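You operate a simulated robot arm through the tools that you are given. There is no shell and no other tool. Be economical: measure what you need, move in short steps, check, and stop when the job is done.

Carry out the task below with a simulated robot arm. There is one attempt and no reset: what you move stays moved.

TASK
Put the 62 mm white block from the top of the blue bench on top of the green mats box and the 57 mm white block on the red tray.
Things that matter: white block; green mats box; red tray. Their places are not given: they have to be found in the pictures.

It is judged by the outcome, as a careful person would: the job done as asked, and still so three seconds after it is handed in. It fails if anything else is knocked over, pushed out of place, dropped, spilled or broken.

THE ROBOT
A 7-joint arm with a two-finger parallel gripper, fixed in place. Base frame: the origin is at the foot of the arm, x ahead of it, y to its left, z up; the work surface is at about z = 0. Lengths are in mm, angles in degrees, forces in N, time in s.
With the tool pointing down near the work surface it reaches from about 240 to 620 mm from the base axis. Its first joint turns from -66.0 to 66.0 degrees. Payload 2.6 kg.
Tool frame: the origin (TCP) lies between the finger pads and is the grasp point; the fingertips stand 30 mm ahead of it; z points along the fingers, y is the line along which they close. The gripper opens to 94 mm. The fingers are 28 mm wide and 10 mm thick; the gripper's body (50 by 96 mm) begins 55 mm behind the TCP.
Orientation is that of the tool frame in the base frame, as [roll, pitch, yaw] about the fixed x, y, z axes, in that order (R = Rz(yaw) Ry(pitch) Rx(roll)). With the fingers straight down and closing along the base's y, the tool's x points along the base's -x, its y along +y and its z along -z.

THE INTERFACE
- The arm moves only by the tool play_rows. Its argument "increments" is a list of rows, each a list of 7 numbers: the shift along the tool's x, y, z in mm, then the turn, a rotation vector about the tool's x, y, z in degrees, then the gripper command, from -1 (shut) to 1 (fully open), values between in proportion. In form: [[x, y, z, wx, wy, wz, claw], ...]. A call has 1 to 8 rows; each row shifts and turns the commanded pose from where the row before left it, along the tool's axes as they then stand. A row lasts 0.2 s, in which the tool goes at most 50 mm and 8.6 degrees; a call with a longer step from one row to the next is refused whole, and so is a gripper value outside its range. A pose out of reach is approached as far as the arm can. The call stops where the force on the tool passes 40 N (or 10 N more than at its start, if that is more) or the arm is blocked; 0.2 s more then pass. The fingers move at their own pace (about 72 mm/s each) and stop on an object; they squeeze with about 30 N. The grip force told is the motor's: it shows also when the fingers shut on nothing. Time passes only in rows, and 0.2 s behind the last, so rows that do not move let the fingers close. It gives the time, the measured TCP pose, the force on the tool (base axes), the opening and the grip force at its end, in the units of the frame above (readings bear some noise).
- Cameras (640 x 400 px; columns grow to the right, rows downward): "scene" is fixed at [24.6, 421.5, 571.2]; the picture's right is [-0.87, -0.49, 0.00], its down [-0.25, 0.44, -0.86] and it looks along [0.43, -0.75, -0.50] (base axes); focal length 309 px, centre (320, 200). "wrist" rides on the gripper at [-37, 0, -58] in the tool frame; the picture's right is [0.00, -1.00, 0.00], its down [0.97, 0.00, -0.24] and it looks along [0.24, 0.00, 0.97] (tool axes); focal length 218 px, centre (320, 200).
- capture(camera): a new picture of that camera. No time passes.
- probe_pixels(camera, pixels): for up to 12 pixels [column, row] of the newest picture of that camera ("zoom" is the newest enlarged one), the place [x, y, z] in the base frame of the surface seen there, good to about 2 mm. No time passes.
- enlarge(camera, box): a new picture of the part [left, top, right, bottom] of that camera's present view, enlarged. No time passes.
- close_job(): hands the job in; it is judged then, once.

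Work in short steps. Measure before you move; look again where a grasp or a placing could have gone wrong, and mend it. You have 60 turns and 24 pictures in all, the two below and enlarged ones among them. Open the gripper and draw the arm clear of the work before you hand the job in, unless the task says otherwise; then end with one line.

The tools are called after "Request:" as name(argument=value, ...) on one line, values as JSON. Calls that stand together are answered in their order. play_rows: Moves the arm, as the interface text tells. Its arguments: {"type":"object","properties":{"increments":{"type":"array"}},"required":["increments"]} The other tools are called the same way: capture (camera) takes a picture; probe_pixels (camera, pixels) gives the place of the surface under pixels of a picture; enlarge (camera, box) takes an enlarged picture of a part of a camera's view; close_job () hands the job in.

At the start:

```text
t: 0.0
tcp_pos: [379.8, -196.1, 301.5]
tcp_rot: [-180.0, 0.1, -180.0]
wrist_force: [0.1, -0.1, -0.5]
grip_width: 94.0
grasp_force: 0.0
```

scene: 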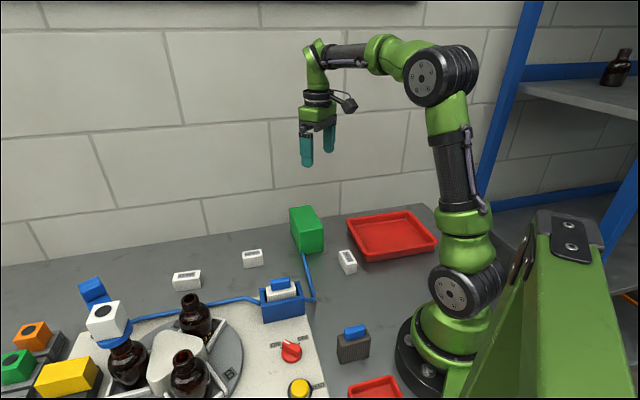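
wrist: 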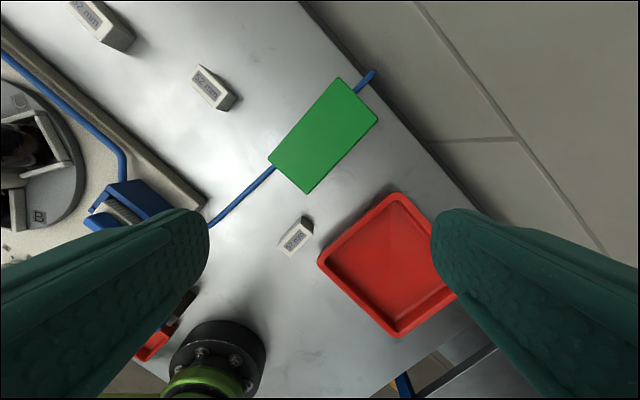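

The pictures show white blocks near scene (186,281), (252,258) and (347,262), and something white in a blue stand at (282,292). I'll enlarge these to read the labels.

Request:
enlarge(camera="scene", box=[160, 200, 380, 338])

Request:
enlarge(camera="wrist", box=[60, 0, 380, 260])

```text
2.90 times, centred on (270, 269) of scene
```

zoom: 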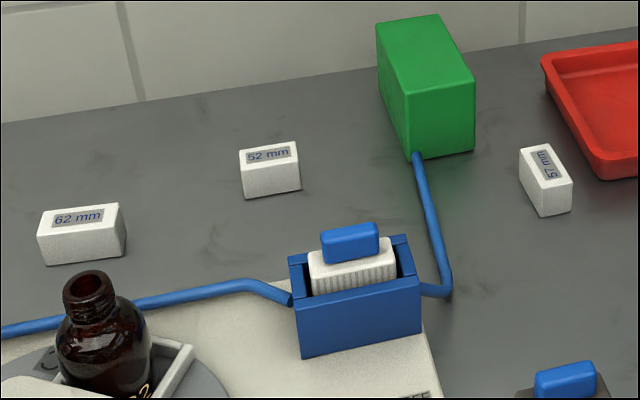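

```text
1.54 times, centred on (220, 130) of wrist
```

zoom: 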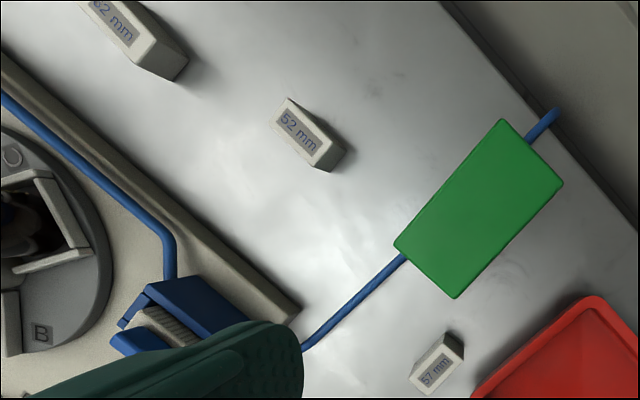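

The 62, 52 and 57 mm labels are readable, but the 62 block seems to sit on the grey table. I'll check the left area for a blue bench, and probe the main points.

Request:
enlarge(camera="scene", box=[0, 250, 240, 400])

Request:
probe_pixels(camera="scene", pixels=[[186, 276], [178, 286], [220, 270], [165, 300], [252, 253], [346, 255], [300, 212], [391, 238], [360, 290], [106, 309], [95, 290], [320, 240]])

Request:
probe_pixels(camera="wrist", pixels=[[342, 79], [378, 122], [308, 192], [270, 163], [387, 265], [398, 196], [320, 256], [398, 335], [70, 6], [104, 42], [299, 219], [284, 247]])

```text
2.67 times, centred on (120, 325) of scene
```

zoom: 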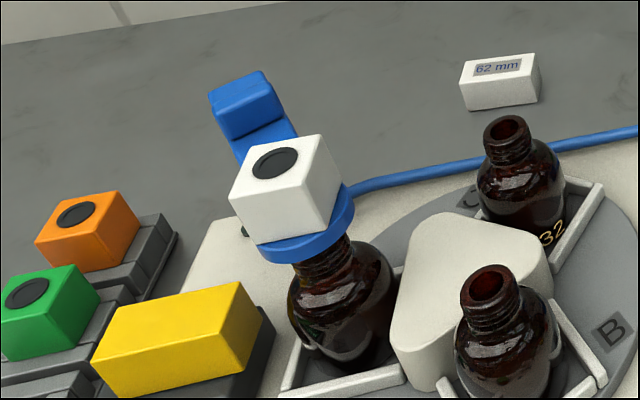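

```text
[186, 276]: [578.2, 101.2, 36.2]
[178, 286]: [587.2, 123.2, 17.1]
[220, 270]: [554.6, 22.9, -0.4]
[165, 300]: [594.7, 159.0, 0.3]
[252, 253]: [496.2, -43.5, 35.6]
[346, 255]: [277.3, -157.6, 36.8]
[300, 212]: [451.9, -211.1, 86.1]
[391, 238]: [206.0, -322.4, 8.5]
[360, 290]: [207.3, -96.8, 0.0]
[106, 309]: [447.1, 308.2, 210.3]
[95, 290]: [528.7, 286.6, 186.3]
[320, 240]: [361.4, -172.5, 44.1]
```

```text
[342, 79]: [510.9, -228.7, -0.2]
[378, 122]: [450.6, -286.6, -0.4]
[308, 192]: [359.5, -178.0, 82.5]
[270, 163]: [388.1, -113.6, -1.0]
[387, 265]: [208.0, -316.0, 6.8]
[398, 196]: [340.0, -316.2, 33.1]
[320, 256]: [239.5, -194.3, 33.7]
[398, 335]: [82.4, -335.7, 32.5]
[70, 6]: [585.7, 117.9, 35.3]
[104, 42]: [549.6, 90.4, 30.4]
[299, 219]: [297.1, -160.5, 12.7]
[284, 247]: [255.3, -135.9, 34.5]
```

There's no blue bench as such. The only 62 mm block stands on the bench top at about (572,105), so that's the one meant. The 57 mm block is near (275,-150). I'll hover over it for a closer look.

Request:
play_rows(increments=[[30, 14, 30, 0, 0, 0, 1], [30, 14, 30, 0, 0, 0, 1], [30, 14, 30, 0, 0, 0, 1], [0, 0, 0, 0, 0, 0, 1]])

Request:
capture(camera="wrist")

```text
t: 1.0
tcp_pos: [287.2, -154.6, 212.8]
tcp_rot: [179.9, 0.0, -180.0]
wrist_force: [0.4, 0.4, 0.8]
grip_width: 94.0
grasp_force: 0.2
```

```text
18 pictures are left
```

wrist: 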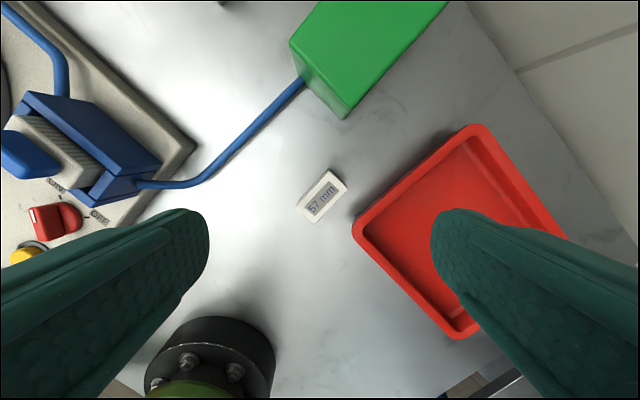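

Request:
enlarge(camera="wrist", box=[272, 150, 372, 240])

Request:
probe_pixels(camera="wrist", pixels=[[322, 200], [328, 172], [345, 186], [316, 221], [298, 209], [292, 42], [345, 117], [468, 128], [356, 230], [460, 333], [455, 240], [400, 200]])

```text
4.44 times, centred on (322, 195) of wrist
```

zoom: 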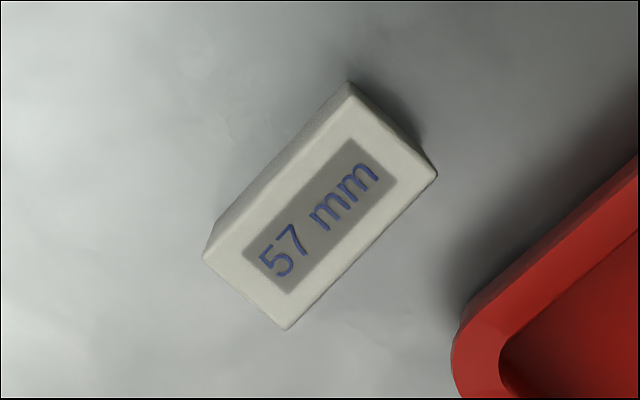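

```text
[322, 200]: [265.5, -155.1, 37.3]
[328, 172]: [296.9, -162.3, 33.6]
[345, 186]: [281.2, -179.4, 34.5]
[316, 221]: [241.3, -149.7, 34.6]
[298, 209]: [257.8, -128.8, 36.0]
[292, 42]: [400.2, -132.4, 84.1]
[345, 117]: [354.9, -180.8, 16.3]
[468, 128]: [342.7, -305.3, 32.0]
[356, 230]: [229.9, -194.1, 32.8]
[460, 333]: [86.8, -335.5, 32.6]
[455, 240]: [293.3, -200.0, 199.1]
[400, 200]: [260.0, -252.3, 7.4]
```

The 57 block's centre is (268.7,-156.5), its top is at z 37 and its long axis lies at about -42°. I turn the tool +42.4° about its z, narrow the gripper to about 56 mm to clear the tray rim, and go part way down.

Request:
play_rows(increments=[[18.5, -1.9, 40, 0, 0, 0, 0.19], [0, 0, 10, 0, 0, 8.48, 0.19], [0, 0, 10, 0, 0, 8.48, 0.19], [0, 0, 10, 0, 0, 8.48, 0.19], [0, 0, 10, 0, 0, 8.48, 0.19], [0, 0, 10, 0, 0, 8.48, 0.19], [0, 0, 0, 0, 0, 0, 0.19]])

Request:
capture(camera="wrist")

```text
t: 2.6
tcp_pos: [270.3, -155.7, 121.7]
tcp_rot: [180.0, 0.0, 137.5]
wrist_force: [-0.7, -0.2, 0.3]
grip_width: 56.0
grasp_force: 0.1
```

```text
16 pictures are left
```

wrist: 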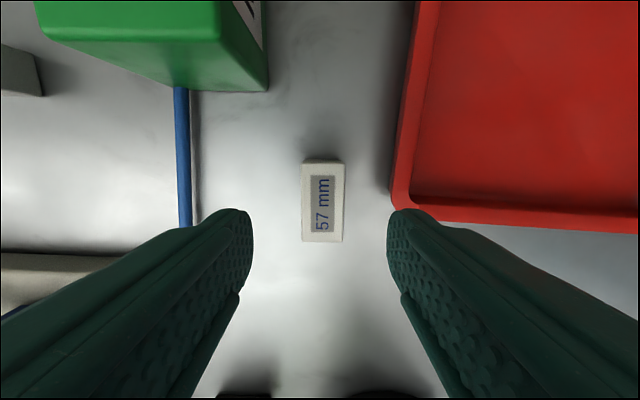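

The block is aligned and centred between the fingers (u≈322). I descend to z≈35 and close.

Request:
play_rows(increments=[[0, -1, 30, 0, 0, 0, 0.19], [0, 0, 30, 0, 0, 0, 0.19], [0, 0, 26, 0, 0, 0, 0.19], [0, 0, 0, 0, 0, 0, 0.19], [0, 0, 0, 0, 0, 0, -1], [0, 0, 0, 0, 0, 0, -1], [0, 0, 0, 0, 0, 0, -1]])

```text
t: 4.2
tcp_pos: [271.4, -157.5, 37.8]
tcp_rot: [179.9, 0.0, 137.6]
wrist_force: [-0.2, -0.4, 0.3]
grip_width: 33.6
grasp_force: 29.7
```

It's gripped at 33.6 mm wide. I lift, then carry it over the tray centre at about (212,-322).

Request:
play_rows(increments=[[0, 0, -30, 0, 0, 0, -1], [0, 0, -40, 0, 0, 0, -1], [-13.5, -32.3, 0, 0, 0, 0, -1], [-13.5, -32.3, 0, 0, 0, 0, -1], [-13.5, -32.3, 0, 0, 0, 0, -1], [-13.5, -32.3, 0, 0, 0, 0, -1], [-13.5, -32.3, 0, 0, 0, 0, -1], [0, 0, 0, 0, 0, 0, -1]])

Request:
capture(camera="scene")

```text
t: 6.0
tcp_pos: [213.6, -321.6, 108.9]
tcp_rot: [-180.0, 0.0, 137.7]
wrist_force: [0.0, 0.1, -1.1]
grip_width: 33.6
grasp_force: 30.1
```

```text
15 pictures are left
```

scene: 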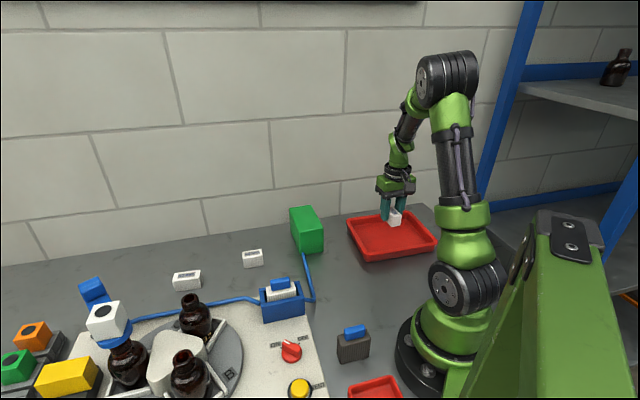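

The block is held over the tray. I lower to about z 47, with the tray floor at about 7.

Request:
play_rows(increments=[[0, 0, 25, 0, 0, 0, -1], [0, 0, 25, 0, 0, 0, -1], [0, 0, 10, 0, 0, 0, -1], [0, 0, 3, 0, 0, 0, -1], [0, 0, 0, 0, 0, 0, -1]])

```text
t: 7.2
tcp_pos: [210.1, -319.1, 45.8]
tcp_rot: [180.0, 0.0, 137.5]
wrist_force: [-4.2, 5.7, 23.1]
grip_width: 33.8
grasp_force: 29.5
```

A 23 N contact force means the block rests on the floor of the tray. I release it a little and rise.

Request:
play_rows(increments=[[0, 0, -1.5, 0, 0, 0, -1], [0, 0, 0, 0, 0, 0, 0.1], [0, 0, 0, 0, 0, 0, 0.1], [0, 0, -20, 0, 0, 0, 0.1], [0, 0, -45, 0, 0, 0, 0.1], [0, 0, -45, 0, 0, 0, 0.1], [0, 0, -30, 0, 0, 0, 0.1], [0, 0, 0, 0, 0, 0, 0.1]])

Request:
capture(camera="wrist")

```text
t: 9.0
tcp_pos: [210.9, -319.1, 185.3]
tcp_rot: [180.0, 0.0, 137.7]
wrist_force: [0.8, -0.8, 0.3]
grip_width: 51.6
grasp_force: 0.1
```

```text
14 pictures are left
```

wrist: 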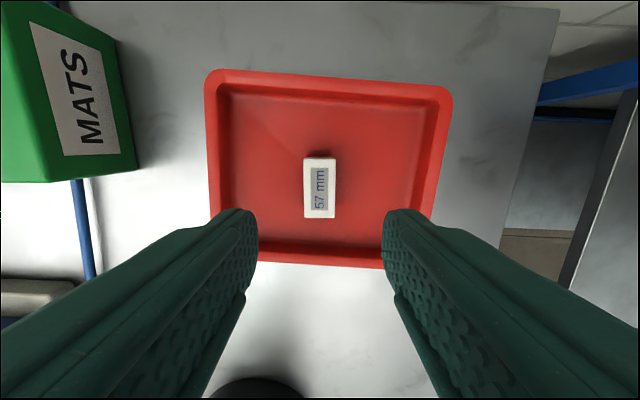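

The 57 block is in the tray. Next I move over the green MATS box to measure its top.

Request:
play_rows(increments=[[-9, 43, -10, 0, 0, 0, 0.1], [-9, 43, -10, 0, 0, 0, 0.1], [-9, 43, -10, 0, 0, 0, 0.3], [-9, 43, -10, 0, 0, 0, 0.3], [-9, 43, -10, 0, 0, 0, 0.3], [0, 0, -10, 0, 0, -8.5, 0.3], [0, 0, -10, 0, 0, -8.5, 0.3], [0, 0, 0, 0, 0, -8.5, 0.3]])

Request:
capture(camera="wrist")

```text
t: 10.8
tcp_pos: [388.7, -193.2, 255.5]
tcp_rot: [-180.0, 0.1, 163.2]
wrist_force: [-0.4, -0.1, -0.1]
grip_width: 61.1
grasp_force: 0.0
```

```text
13 pictures are left
```

wrist: 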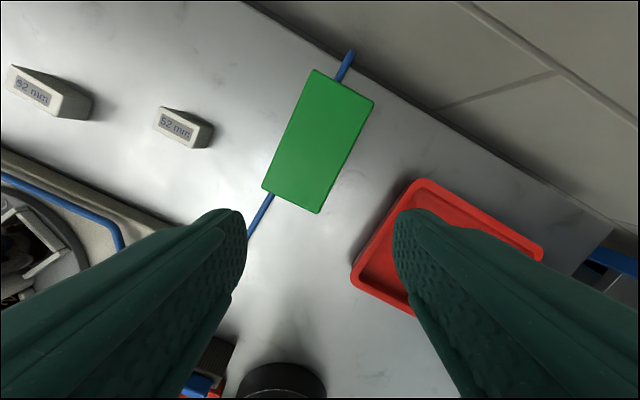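

Request:
probe_pixels(camera="wrist", pixels=[[316, 74], [371, 103], [316, 209], [266, 185], [318, 140], [10, 70], [65, 90], [9, 91], [58, 115], [185, 128], [40, 93], [340, 160]])

```text
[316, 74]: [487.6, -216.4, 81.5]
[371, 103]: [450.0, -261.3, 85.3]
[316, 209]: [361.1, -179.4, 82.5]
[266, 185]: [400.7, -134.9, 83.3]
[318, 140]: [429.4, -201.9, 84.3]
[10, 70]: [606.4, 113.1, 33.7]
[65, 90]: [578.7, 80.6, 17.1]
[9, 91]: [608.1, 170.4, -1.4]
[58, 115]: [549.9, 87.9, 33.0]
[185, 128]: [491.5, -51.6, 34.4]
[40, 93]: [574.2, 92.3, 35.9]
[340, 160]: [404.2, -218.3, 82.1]
```

The green box top has its centre at (425,-198), z≈84, and its long axis at -43°. I now travel to above the 62 block.

Request:
play_rows(increments=[[-11, 41.6, 0, 0, 0, 0, 0.3], [-11, 41.6, 0, 0, 0, 0, 0.3], [-11, 41.6, 0, 0, 0, 0, 0.3], [-11, 41.6, 0, 0, 0, 0, 0.3], [-11, 41.6, 0, 0, 0, 0, 0.3], [-11, 41.6, 0, 0, 0, 0, 0.3], [-11, 41.6, 0, 0, 0, 0, 0.3], [-11, 41.6, 0, 0, 0, 0, 0.3]])

Request:
play_rows(increments=[[0, 0, 12, 0, 0, -8.5, 0.3], [0, 0, 12, 0, 0, -8.5, 0.3], [0, 0, 12, 0, 0, -8.5, 0.3], [0, 0, 12, 0, 0, -8.5, 0.3], [0, 0, 12, 0, 0, -8.5, 0.3], [0, 0, 12, 0, 0, -8.5, 0.3], [0, 0, 0, 0, 0, -8.5, 0.3], [0, 0, 0, 0, 0, 0, 0.3]])

Request:
capture(camera="wrist")

```text
t: 12.6
tcp_pos: [565.7, 107.0, 253.6]
tcp_rot: [-180.0, -0.1, 163.2]
wrist_force: [0.3, 0.2, 0.6]
grip_width: 61.1
grasp_force: 0.0
out of reach, approached as far as the arm can: row 8
```

```text
t: 14.4
tcp_pos: [586.8, 109.1, 189.1]
tcp_rot: [-180.0, -0.1, -137.2]
wrist_force: [0.0, 0.4, 0.4]
grip_width: 61.1
grasp_force: 0.1
out of reach, approached as far as the arm can: row 2, 3, 4, 5
```

```text
12 pictures are left
```

wrist: 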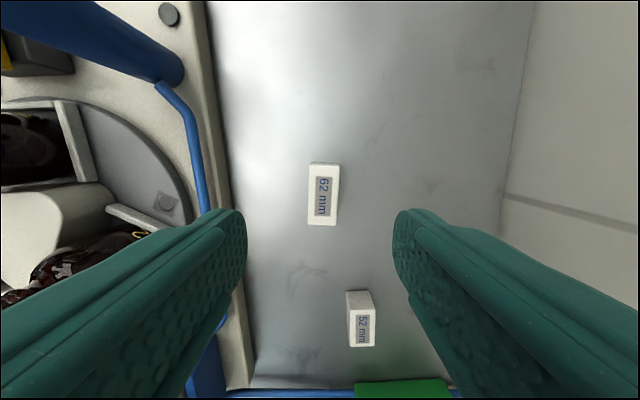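

I'll refine the 62 block's pose with an enlarged view, and check what's nearby on the left.

Request:
enlarge(camera="wrist", box=[272, 149, 372, 240])

Request:
probe_pixels(camera="wrist", pixels=[[324, 194], [316, 165], [336, 166], [332, 222], [311, 220], [195, 160], [100, 240], [65, 120], [150, 50], [225, 190], [20, 220], [130, 235]])

```text
4.40 times, centred on (322, 194) of wrist
```

zoom: 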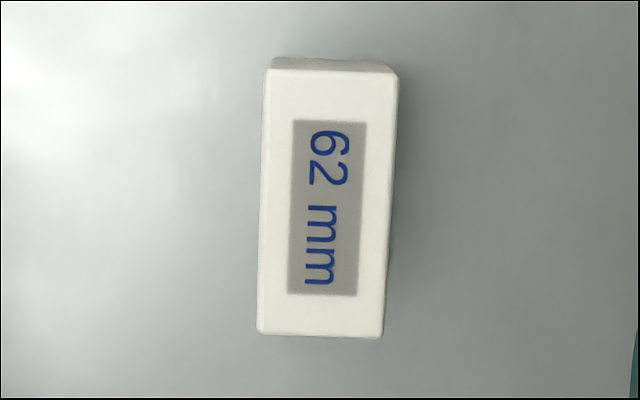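

```text
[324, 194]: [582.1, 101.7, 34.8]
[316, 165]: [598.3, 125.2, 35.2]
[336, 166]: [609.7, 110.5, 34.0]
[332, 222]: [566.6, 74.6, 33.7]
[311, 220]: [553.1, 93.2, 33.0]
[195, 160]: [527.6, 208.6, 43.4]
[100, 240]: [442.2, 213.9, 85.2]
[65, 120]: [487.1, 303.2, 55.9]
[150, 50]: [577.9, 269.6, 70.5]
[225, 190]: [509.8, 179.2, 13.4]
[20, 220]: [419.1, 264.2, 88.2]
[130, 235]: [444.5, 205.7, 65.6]
```

The block's centre is about (581,99), with 2.4° still to turn. I shift, turn and go down part way, then check.

Request:
play_rows(increments=[[11, -3.4, 10, 0, 0, 2.4, 0.3], [0, 0, 30, 0, 0, 0, 0.3], [0, 0, 30, 0, 0, 0, 0.3], [0, 0, 0, 0, 0, 0, 0.3]])

Request:
capture(camera="wrist")

```text
t: 15.4
tcp_pos: [601.8, 103.6, 124.5]
tcp_rot: [179.9, -0.2, -139.9]
wrist_force: [0.7, -0.2, 0.1]
grip_width: 61.2
grasp_force: 0.1
out of reach, approached as far as the arm can: row 1, 2, 3
```

```text
10 pictures are left
```

wrist: 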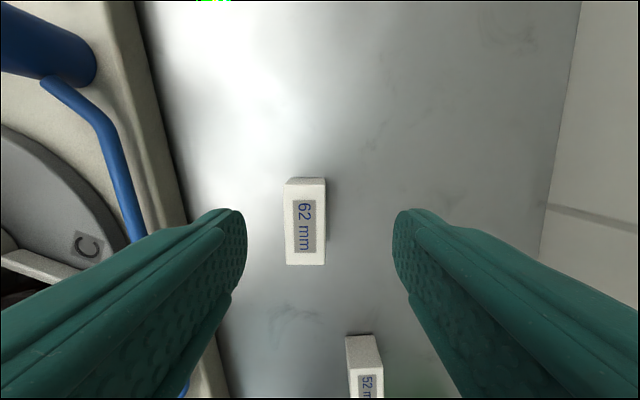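

The arm drifted outward: measured (602,104), while the block is at (582,100). I correct by (17,10) in the tool frame at this height and check.

Request:
play_rows(increments=[[9, 5, 0, 0, 0, 1.5, 0.3], [8.3, 5.4, 0, 0, 0, 0, 0.3], [0, 0, 0, 0, 0, 0, 0.3]])

```text
t: 16.2
tcp_pos: [600.9, 101.1, 125.8]
tcp_rot: [179.9, -0.1, -141.4]
wrist_force: [-0.3, 0.3, 0.6]
grip_width: 61.0
grasp_force: 0.1
out of reach, approached as far as the arm can: row 1, 2
```

The command is unreachable from this configuration. I'll look at the arm.

Request:
capture(camera="scene")

```text
9 pictures are left
```

scene: 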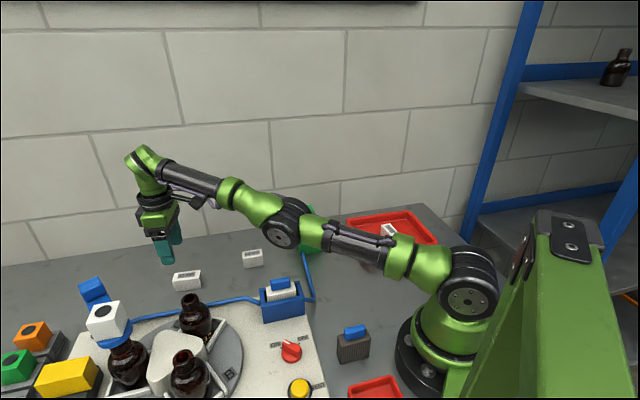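

The elbow hangs low and sideways. I'll probe how close it is to the green box and to the bench.

Request:
probe_pixels(camera="scene", pixels=[[285, 228], [285, 245], [250, 205], [200, 185], [350, 243], [305, 225], [470, 295], [145, 165], [308, 208], [312, 240], [400, 255], [252, 253]])

```text
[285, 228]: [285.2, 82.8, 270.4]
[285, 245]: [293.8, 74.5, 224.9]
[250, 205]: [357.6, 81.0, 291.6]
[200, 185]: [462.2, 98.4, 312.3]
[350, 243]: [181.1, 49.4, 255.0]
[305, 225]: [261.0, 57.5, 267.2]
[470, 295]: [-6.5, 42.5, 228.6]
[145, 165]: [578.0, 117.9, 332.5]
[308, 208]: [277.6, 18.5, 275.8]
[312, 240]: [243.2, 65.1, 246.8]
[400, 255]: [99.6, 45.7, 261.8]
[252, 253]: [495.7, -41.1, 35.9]
```

The elbow has passed through straight and now bends downward, so it is stuck. I'll raise the tool and draw it inward to let the arm fold back elbow-up.

Request:
play_rows(increments=[[0, 0, -40, 0, 0, 0, 0.3], [0, 0, -40, 0, 0, 0, 0.3], [20, 11, -20, 0, 0, 0, 0.3], [20, 11, 0, 0, 0, 0, 0.3], [20, 11, 0, 0, 0, 0, 0.3], [0, 0, 0, 0, 0, 0, 0.3]])

```text
t: 17.6
tcp_pos: [513.9, 104.9, 220.5]
tcp_rot: [-180.0, 0.0, -141.3]
wrist_force: [-0.6, -0.8, -0.6]
grip_width: 61.0
grasp_force: 0.1
out of reach, approached as far as the arm can: row 1, 2
```

It's back in reach at (514,105,220). I'll go down first while drawn in, then move out over the block at low height.

Request:
play_rows(increments=[[0, 0, 35, 0, 0, 0, 0.3], [0, 0, 35, 0, 0, 0, 0.3], [0, 0, 35, 0, 0, 0, 0.3], [0, 0, 0, 0, 0, 0, 0.3]])

```text
t: 18.6
tcp_pos: [517.3, 105.2, 113.9]
tcp_rot: [-180.0, 0.1, -141.2]
wrist_force: [-0.3, -0.4, 0.0]
grip_width: 61.0
grasp_force: 0.1
```

Request:
play_rows(increments=[[-15.7, -14.8, 5, 0, 0, 0, 0.3], [-15.7, -14.8, 5, 0, 0, 0, 0.3], [-15.7, -14.8, 5, 0, 0, 0, 0.3], [0, 0, 0, 0, 0, 0, 0.3]])

Request:
capture(camera="wrist")

```text
t: 19.6
tcp_pos: [583.5, 99.0, 98.8]
tcp_rot: [-179.9, 0.1, -141.3]
wrist_force: [-0.5, -0.6, 0.5]
grip_width: 60.8
grasp_force: 0.0
```

```text
8 pictures are left
```

wrist: 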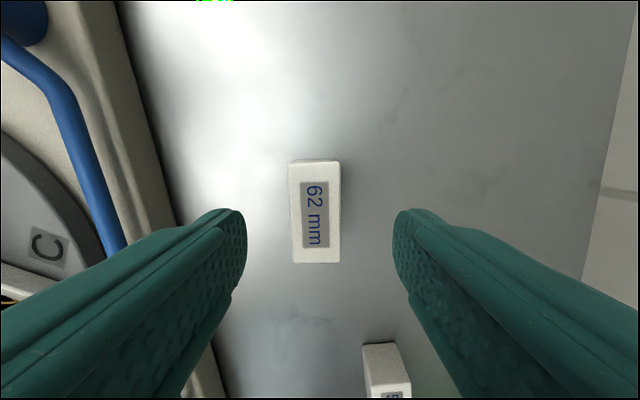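

It's nearly centred, with offsets of about (1.8, 2.6). I descend to z≈37 and close.

Request:
play_rows(increments=[[1.8, 2.6, 20, 0, 0, -1, 0.3], [0, 0, 25, 0, 0, 0, 0.3], [0, 0, 16, 0, 0, 0, 0.3], [0, 0, 0, 0, 0, 0, 0.3], [0, 0, 0, 0, 0, 0, -1], [0, 0, 0, 0, 0, 0, -1], [0, 0, 0, 0, 0, 0, -1]])

```text
t: 21.2
tcp_pos: [579.1, 99.7, 38.5]
tcp_rot: [-180.0, 0.0, -140.3]
wrist_force: [-0.8, -0.2, -0.2]
grip_width: 33.4
grasp_force: 30.2
```

Gripped at 33.4 mm. I lift, then draw inward and toward the green box.

Request:
play_rows(increments=[[0, 0, -30, 0, 0, 0, -1], [0, 0, -38, 0, 0, 0, -1], [38.6, -16.4, 0, 0, 0, 0, -1], [38.6, -16.4, -8, 0, 0, 0, -1], [38.6, -16.4, -20, 0, 0, 0, -1], [38.6, -16.4, -20, 0, 0, 0, -1], [0, 0, -20, 0, 0, 0, -1], [0, 0, 0, 0, 0, 0, -1]])

```text
t: 23.0
tcp_pos: [499.9, -51.3, 178.3]
tcp_rot: [-179.9, 0.0, -140.3]
wrist_force: [-0.4, 0.3, -1.0]
grip_width: 33.9
grasp_force: 30.2
```

Carried safely to (500,-51,178). I rotate toward yaw 137° so the block lies along the box.

Request:
play_rows(increments=[[0, 0, 0, 0, 0, 8.3, -1], [0, 0, 0, 0, 0, 8.3, -1], [0, 0, 0, 0, 0, 8.3, -1], [0, 0, 0, 0, 0, 8.3, -1], [0, 0, 0, 0, 0, 8.3, -1], [0, 0, 0, 0, 0, 8.3, -1], [0, 0, 0, 0, 0, 8.3, -1], [0, 0, 0, 0, 0, 8.3, -1]])

Request:
play_rows(increments=[[0, 0, 0, 0, 0, 8.3, -1], [0, 0, 0, 0, 0, 8.0, -1], [0, 0, 0, 0, 0, 0, -1]])

```text
t: 24.8
tcp_pos: [501.4, -50.2, 176.9]
tcp_rot: [-179.9, -0.1, 153.1]
wrist_force: [0.1, -0.1, -0.9]
grip_width: 33.6
grasp_force: 30.0
```

```text
t: 25.6
tcp_pos: [500.4, -49.3, 174.7]
tcp_rot: [180.0, 0.1, 136.9]
wrist_force: [1.1, 0.9, -1.1]
grip_width: 33.7
grasp_force: 29.7
```

Request:
play_rows(increments=[[-11.6, -40, 0, 0, 0, 0, -1], [-11.6, -40, 0, 0, 0, 0, -1], [-11.6, -40, 0, 0, 0, 0, -1], [-11.6, -40, 0, 0, 0, 0, -1], [0, 0, 0, 0, 0, 0, -1]])

Request:
capture(camera="wrist")

Request:
capture(camera="scene")

```text
t: 26.8
tcp_pos: [426.5, -200.2, 173.9]
tcp_rot: [-180.0, -0.1, 137.0]
wrist_force: [0.1, 0.0, -1.3]
grip_width: 33.6
grasp_force: 30.2
```

```text
7 pictures are left
```

wrist: 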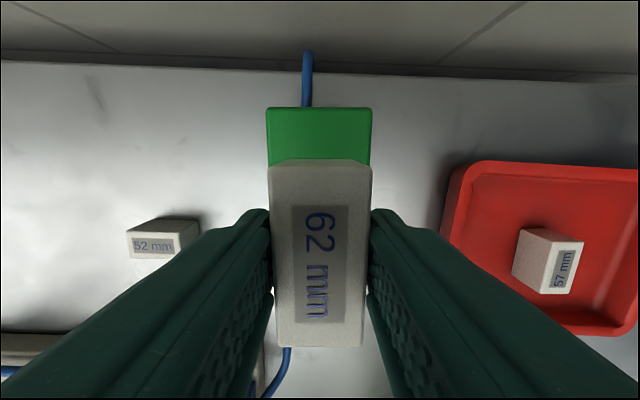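

```text
6 pictures are left
```

scene: 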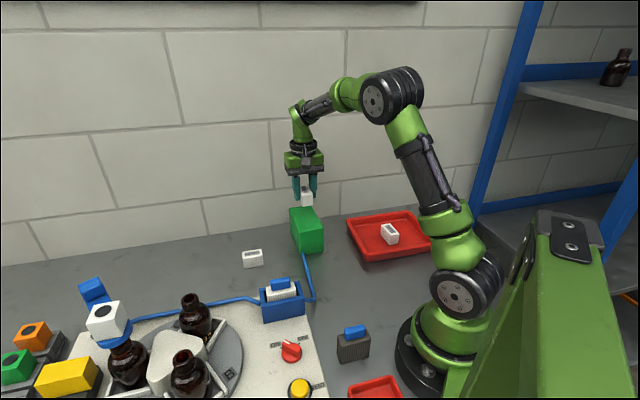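

Aligned over the box. The touch should come at TCP z≈122, so I lower to about 124 and then by small steps.

Request:
play_rows(increments=[[0, 0, 25, 0, 0, 0, -1], [0, 0, 17, 0, 0, 0, -1], [0, 0, 5, 0, 0, 0, -1], [0, 0, 2, 0, 0, 0, -1], [0, 0, 0, 0, 0, 0, -1]])

```text
t: 28.0
tcp_pos: [426.2, -198.6, 125.9]
tcp_rot: [-180.0, -0.1, 137.0]
wrist_force: [-0.6, 0.0, -0.9]
grip_width: 33.9
grasp_force: 29.6
```

Request:
play_rows(increments=[[0, 0, 1, 0, 0, 0, -1], [0, 0, 1, 0, 0, 0, -1], [0, 0, 1, 0, 0, 0, -1], [0, 0, 0, 0, 0, 0, -1]])

```text
t: 29.0
tcp_pos: [427.0, -197.7, 123.7]
tcp_rot: [179.9, 0.0, 137.1]
wrist_force: [0.2, 0.3, -1.0]
grip_width: 33.7
grasp_force: 30.2
```

Request:
play_rows(increments=[[0, 0, 0.8, 0, 0, 0, -1], [0, 0, 0.8, 0, 0, 0, -1], [0, 0, 0, 0, 0, 0, -1]])

```text
t: 29.8
tcp_pos: [425.1, -198.7, 123.1]
tcp_rot: [-180.0, 0.0, 137.1]
wrist_force: [-0.6, -0.4, -1.0]
grip_width: 33.5
grasp_force: 29.9
```

Request:
play_rows(increments=[[0, 0, 0.8, 0, 0, 0, -1], [0, 0, 0.8, 0, 0, 0, -1], [0, 0, 0, 0, 0, 0, -1]])

```text
t: 30.6
tcp_pos: [426.8, -199.0, 122.4]
tcp_rot: [179.9, 0.2, 137.0]
wrist_force: [-5.9, 2.1, 22.6]
grip_width: 33.6
grasp_force: 30.1
```

Contact at 22 N. I ease up 1 mm, open moderately and rise.

Request:
play_rows(increments=[[0, 0, -1, 0, 0, 0, -1], [0, 0, 0, 0, 0, 0, 0.1], [0, 0, 0, 0, 0, 0, 0.1], [0, 0, -20, 0, 0, 0, 0.1], [0, 0, -40, 0, 0, 0, 0.3], [0, 0, -40, 0, 0, 0, 0.3], [30, 0, 0, 0, 0, 0, 0.3], [0, 0, 0, 0, 0, 0, 0.3]])

Request:
capture(camera="wrist")

Request:
capture(camera="scene")

```text
t: 32.4
tcp_pos: [403.7, -177.5, 223.0]
tcp_rot: [180.0, -0.1, 137.0]
wrist_force: [0.1, 0.3, 0.3]
grip_width: 61.2
grasp_force: 0.0
```

```text
5 pictures are left
```

wrist: 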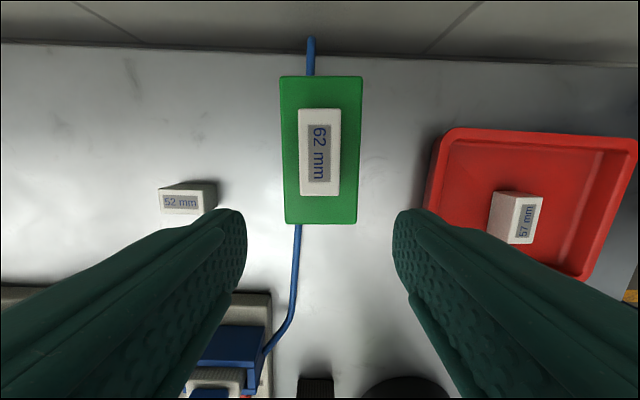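

```text
4 pictures are left
```

scene: 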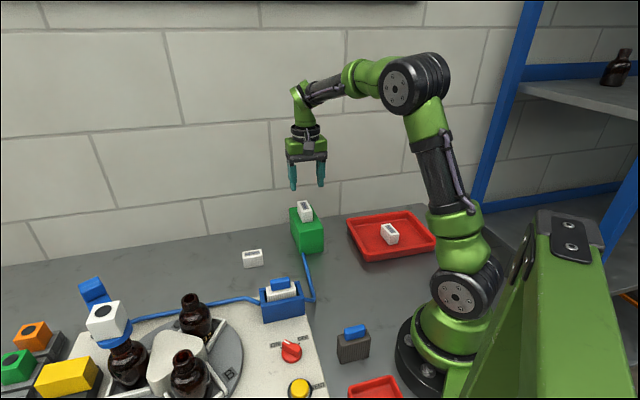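

Both blocks rest where they should and nothing else has moved. I open fully, rise clear and hand in.

Request:
play_rows(increments=[[0, 0, -30, 0, 0, 0, 1], [20, 0, -30, 0, 0, 0, 1], [0, 0, 0, 0, 0, 0, 1]])

Request:
close_job()

```text
t: 33.2
tcp_pos: [390.3, -164.4, 282.5]
tcp_rot: [180.0, 0.1, 137.0]
wrist_force: [0.3, -0.1, -0.9]
grip_width: 93.9
grasp_force: 0.1
```

```text
The job is handed in.
```

The 62 mm white block is on top of the green MATS box and the 57 mm white block is in the red tray; I saw no blue bench, so I took the only block labelled 62 mm, which stood on the grey bench top.
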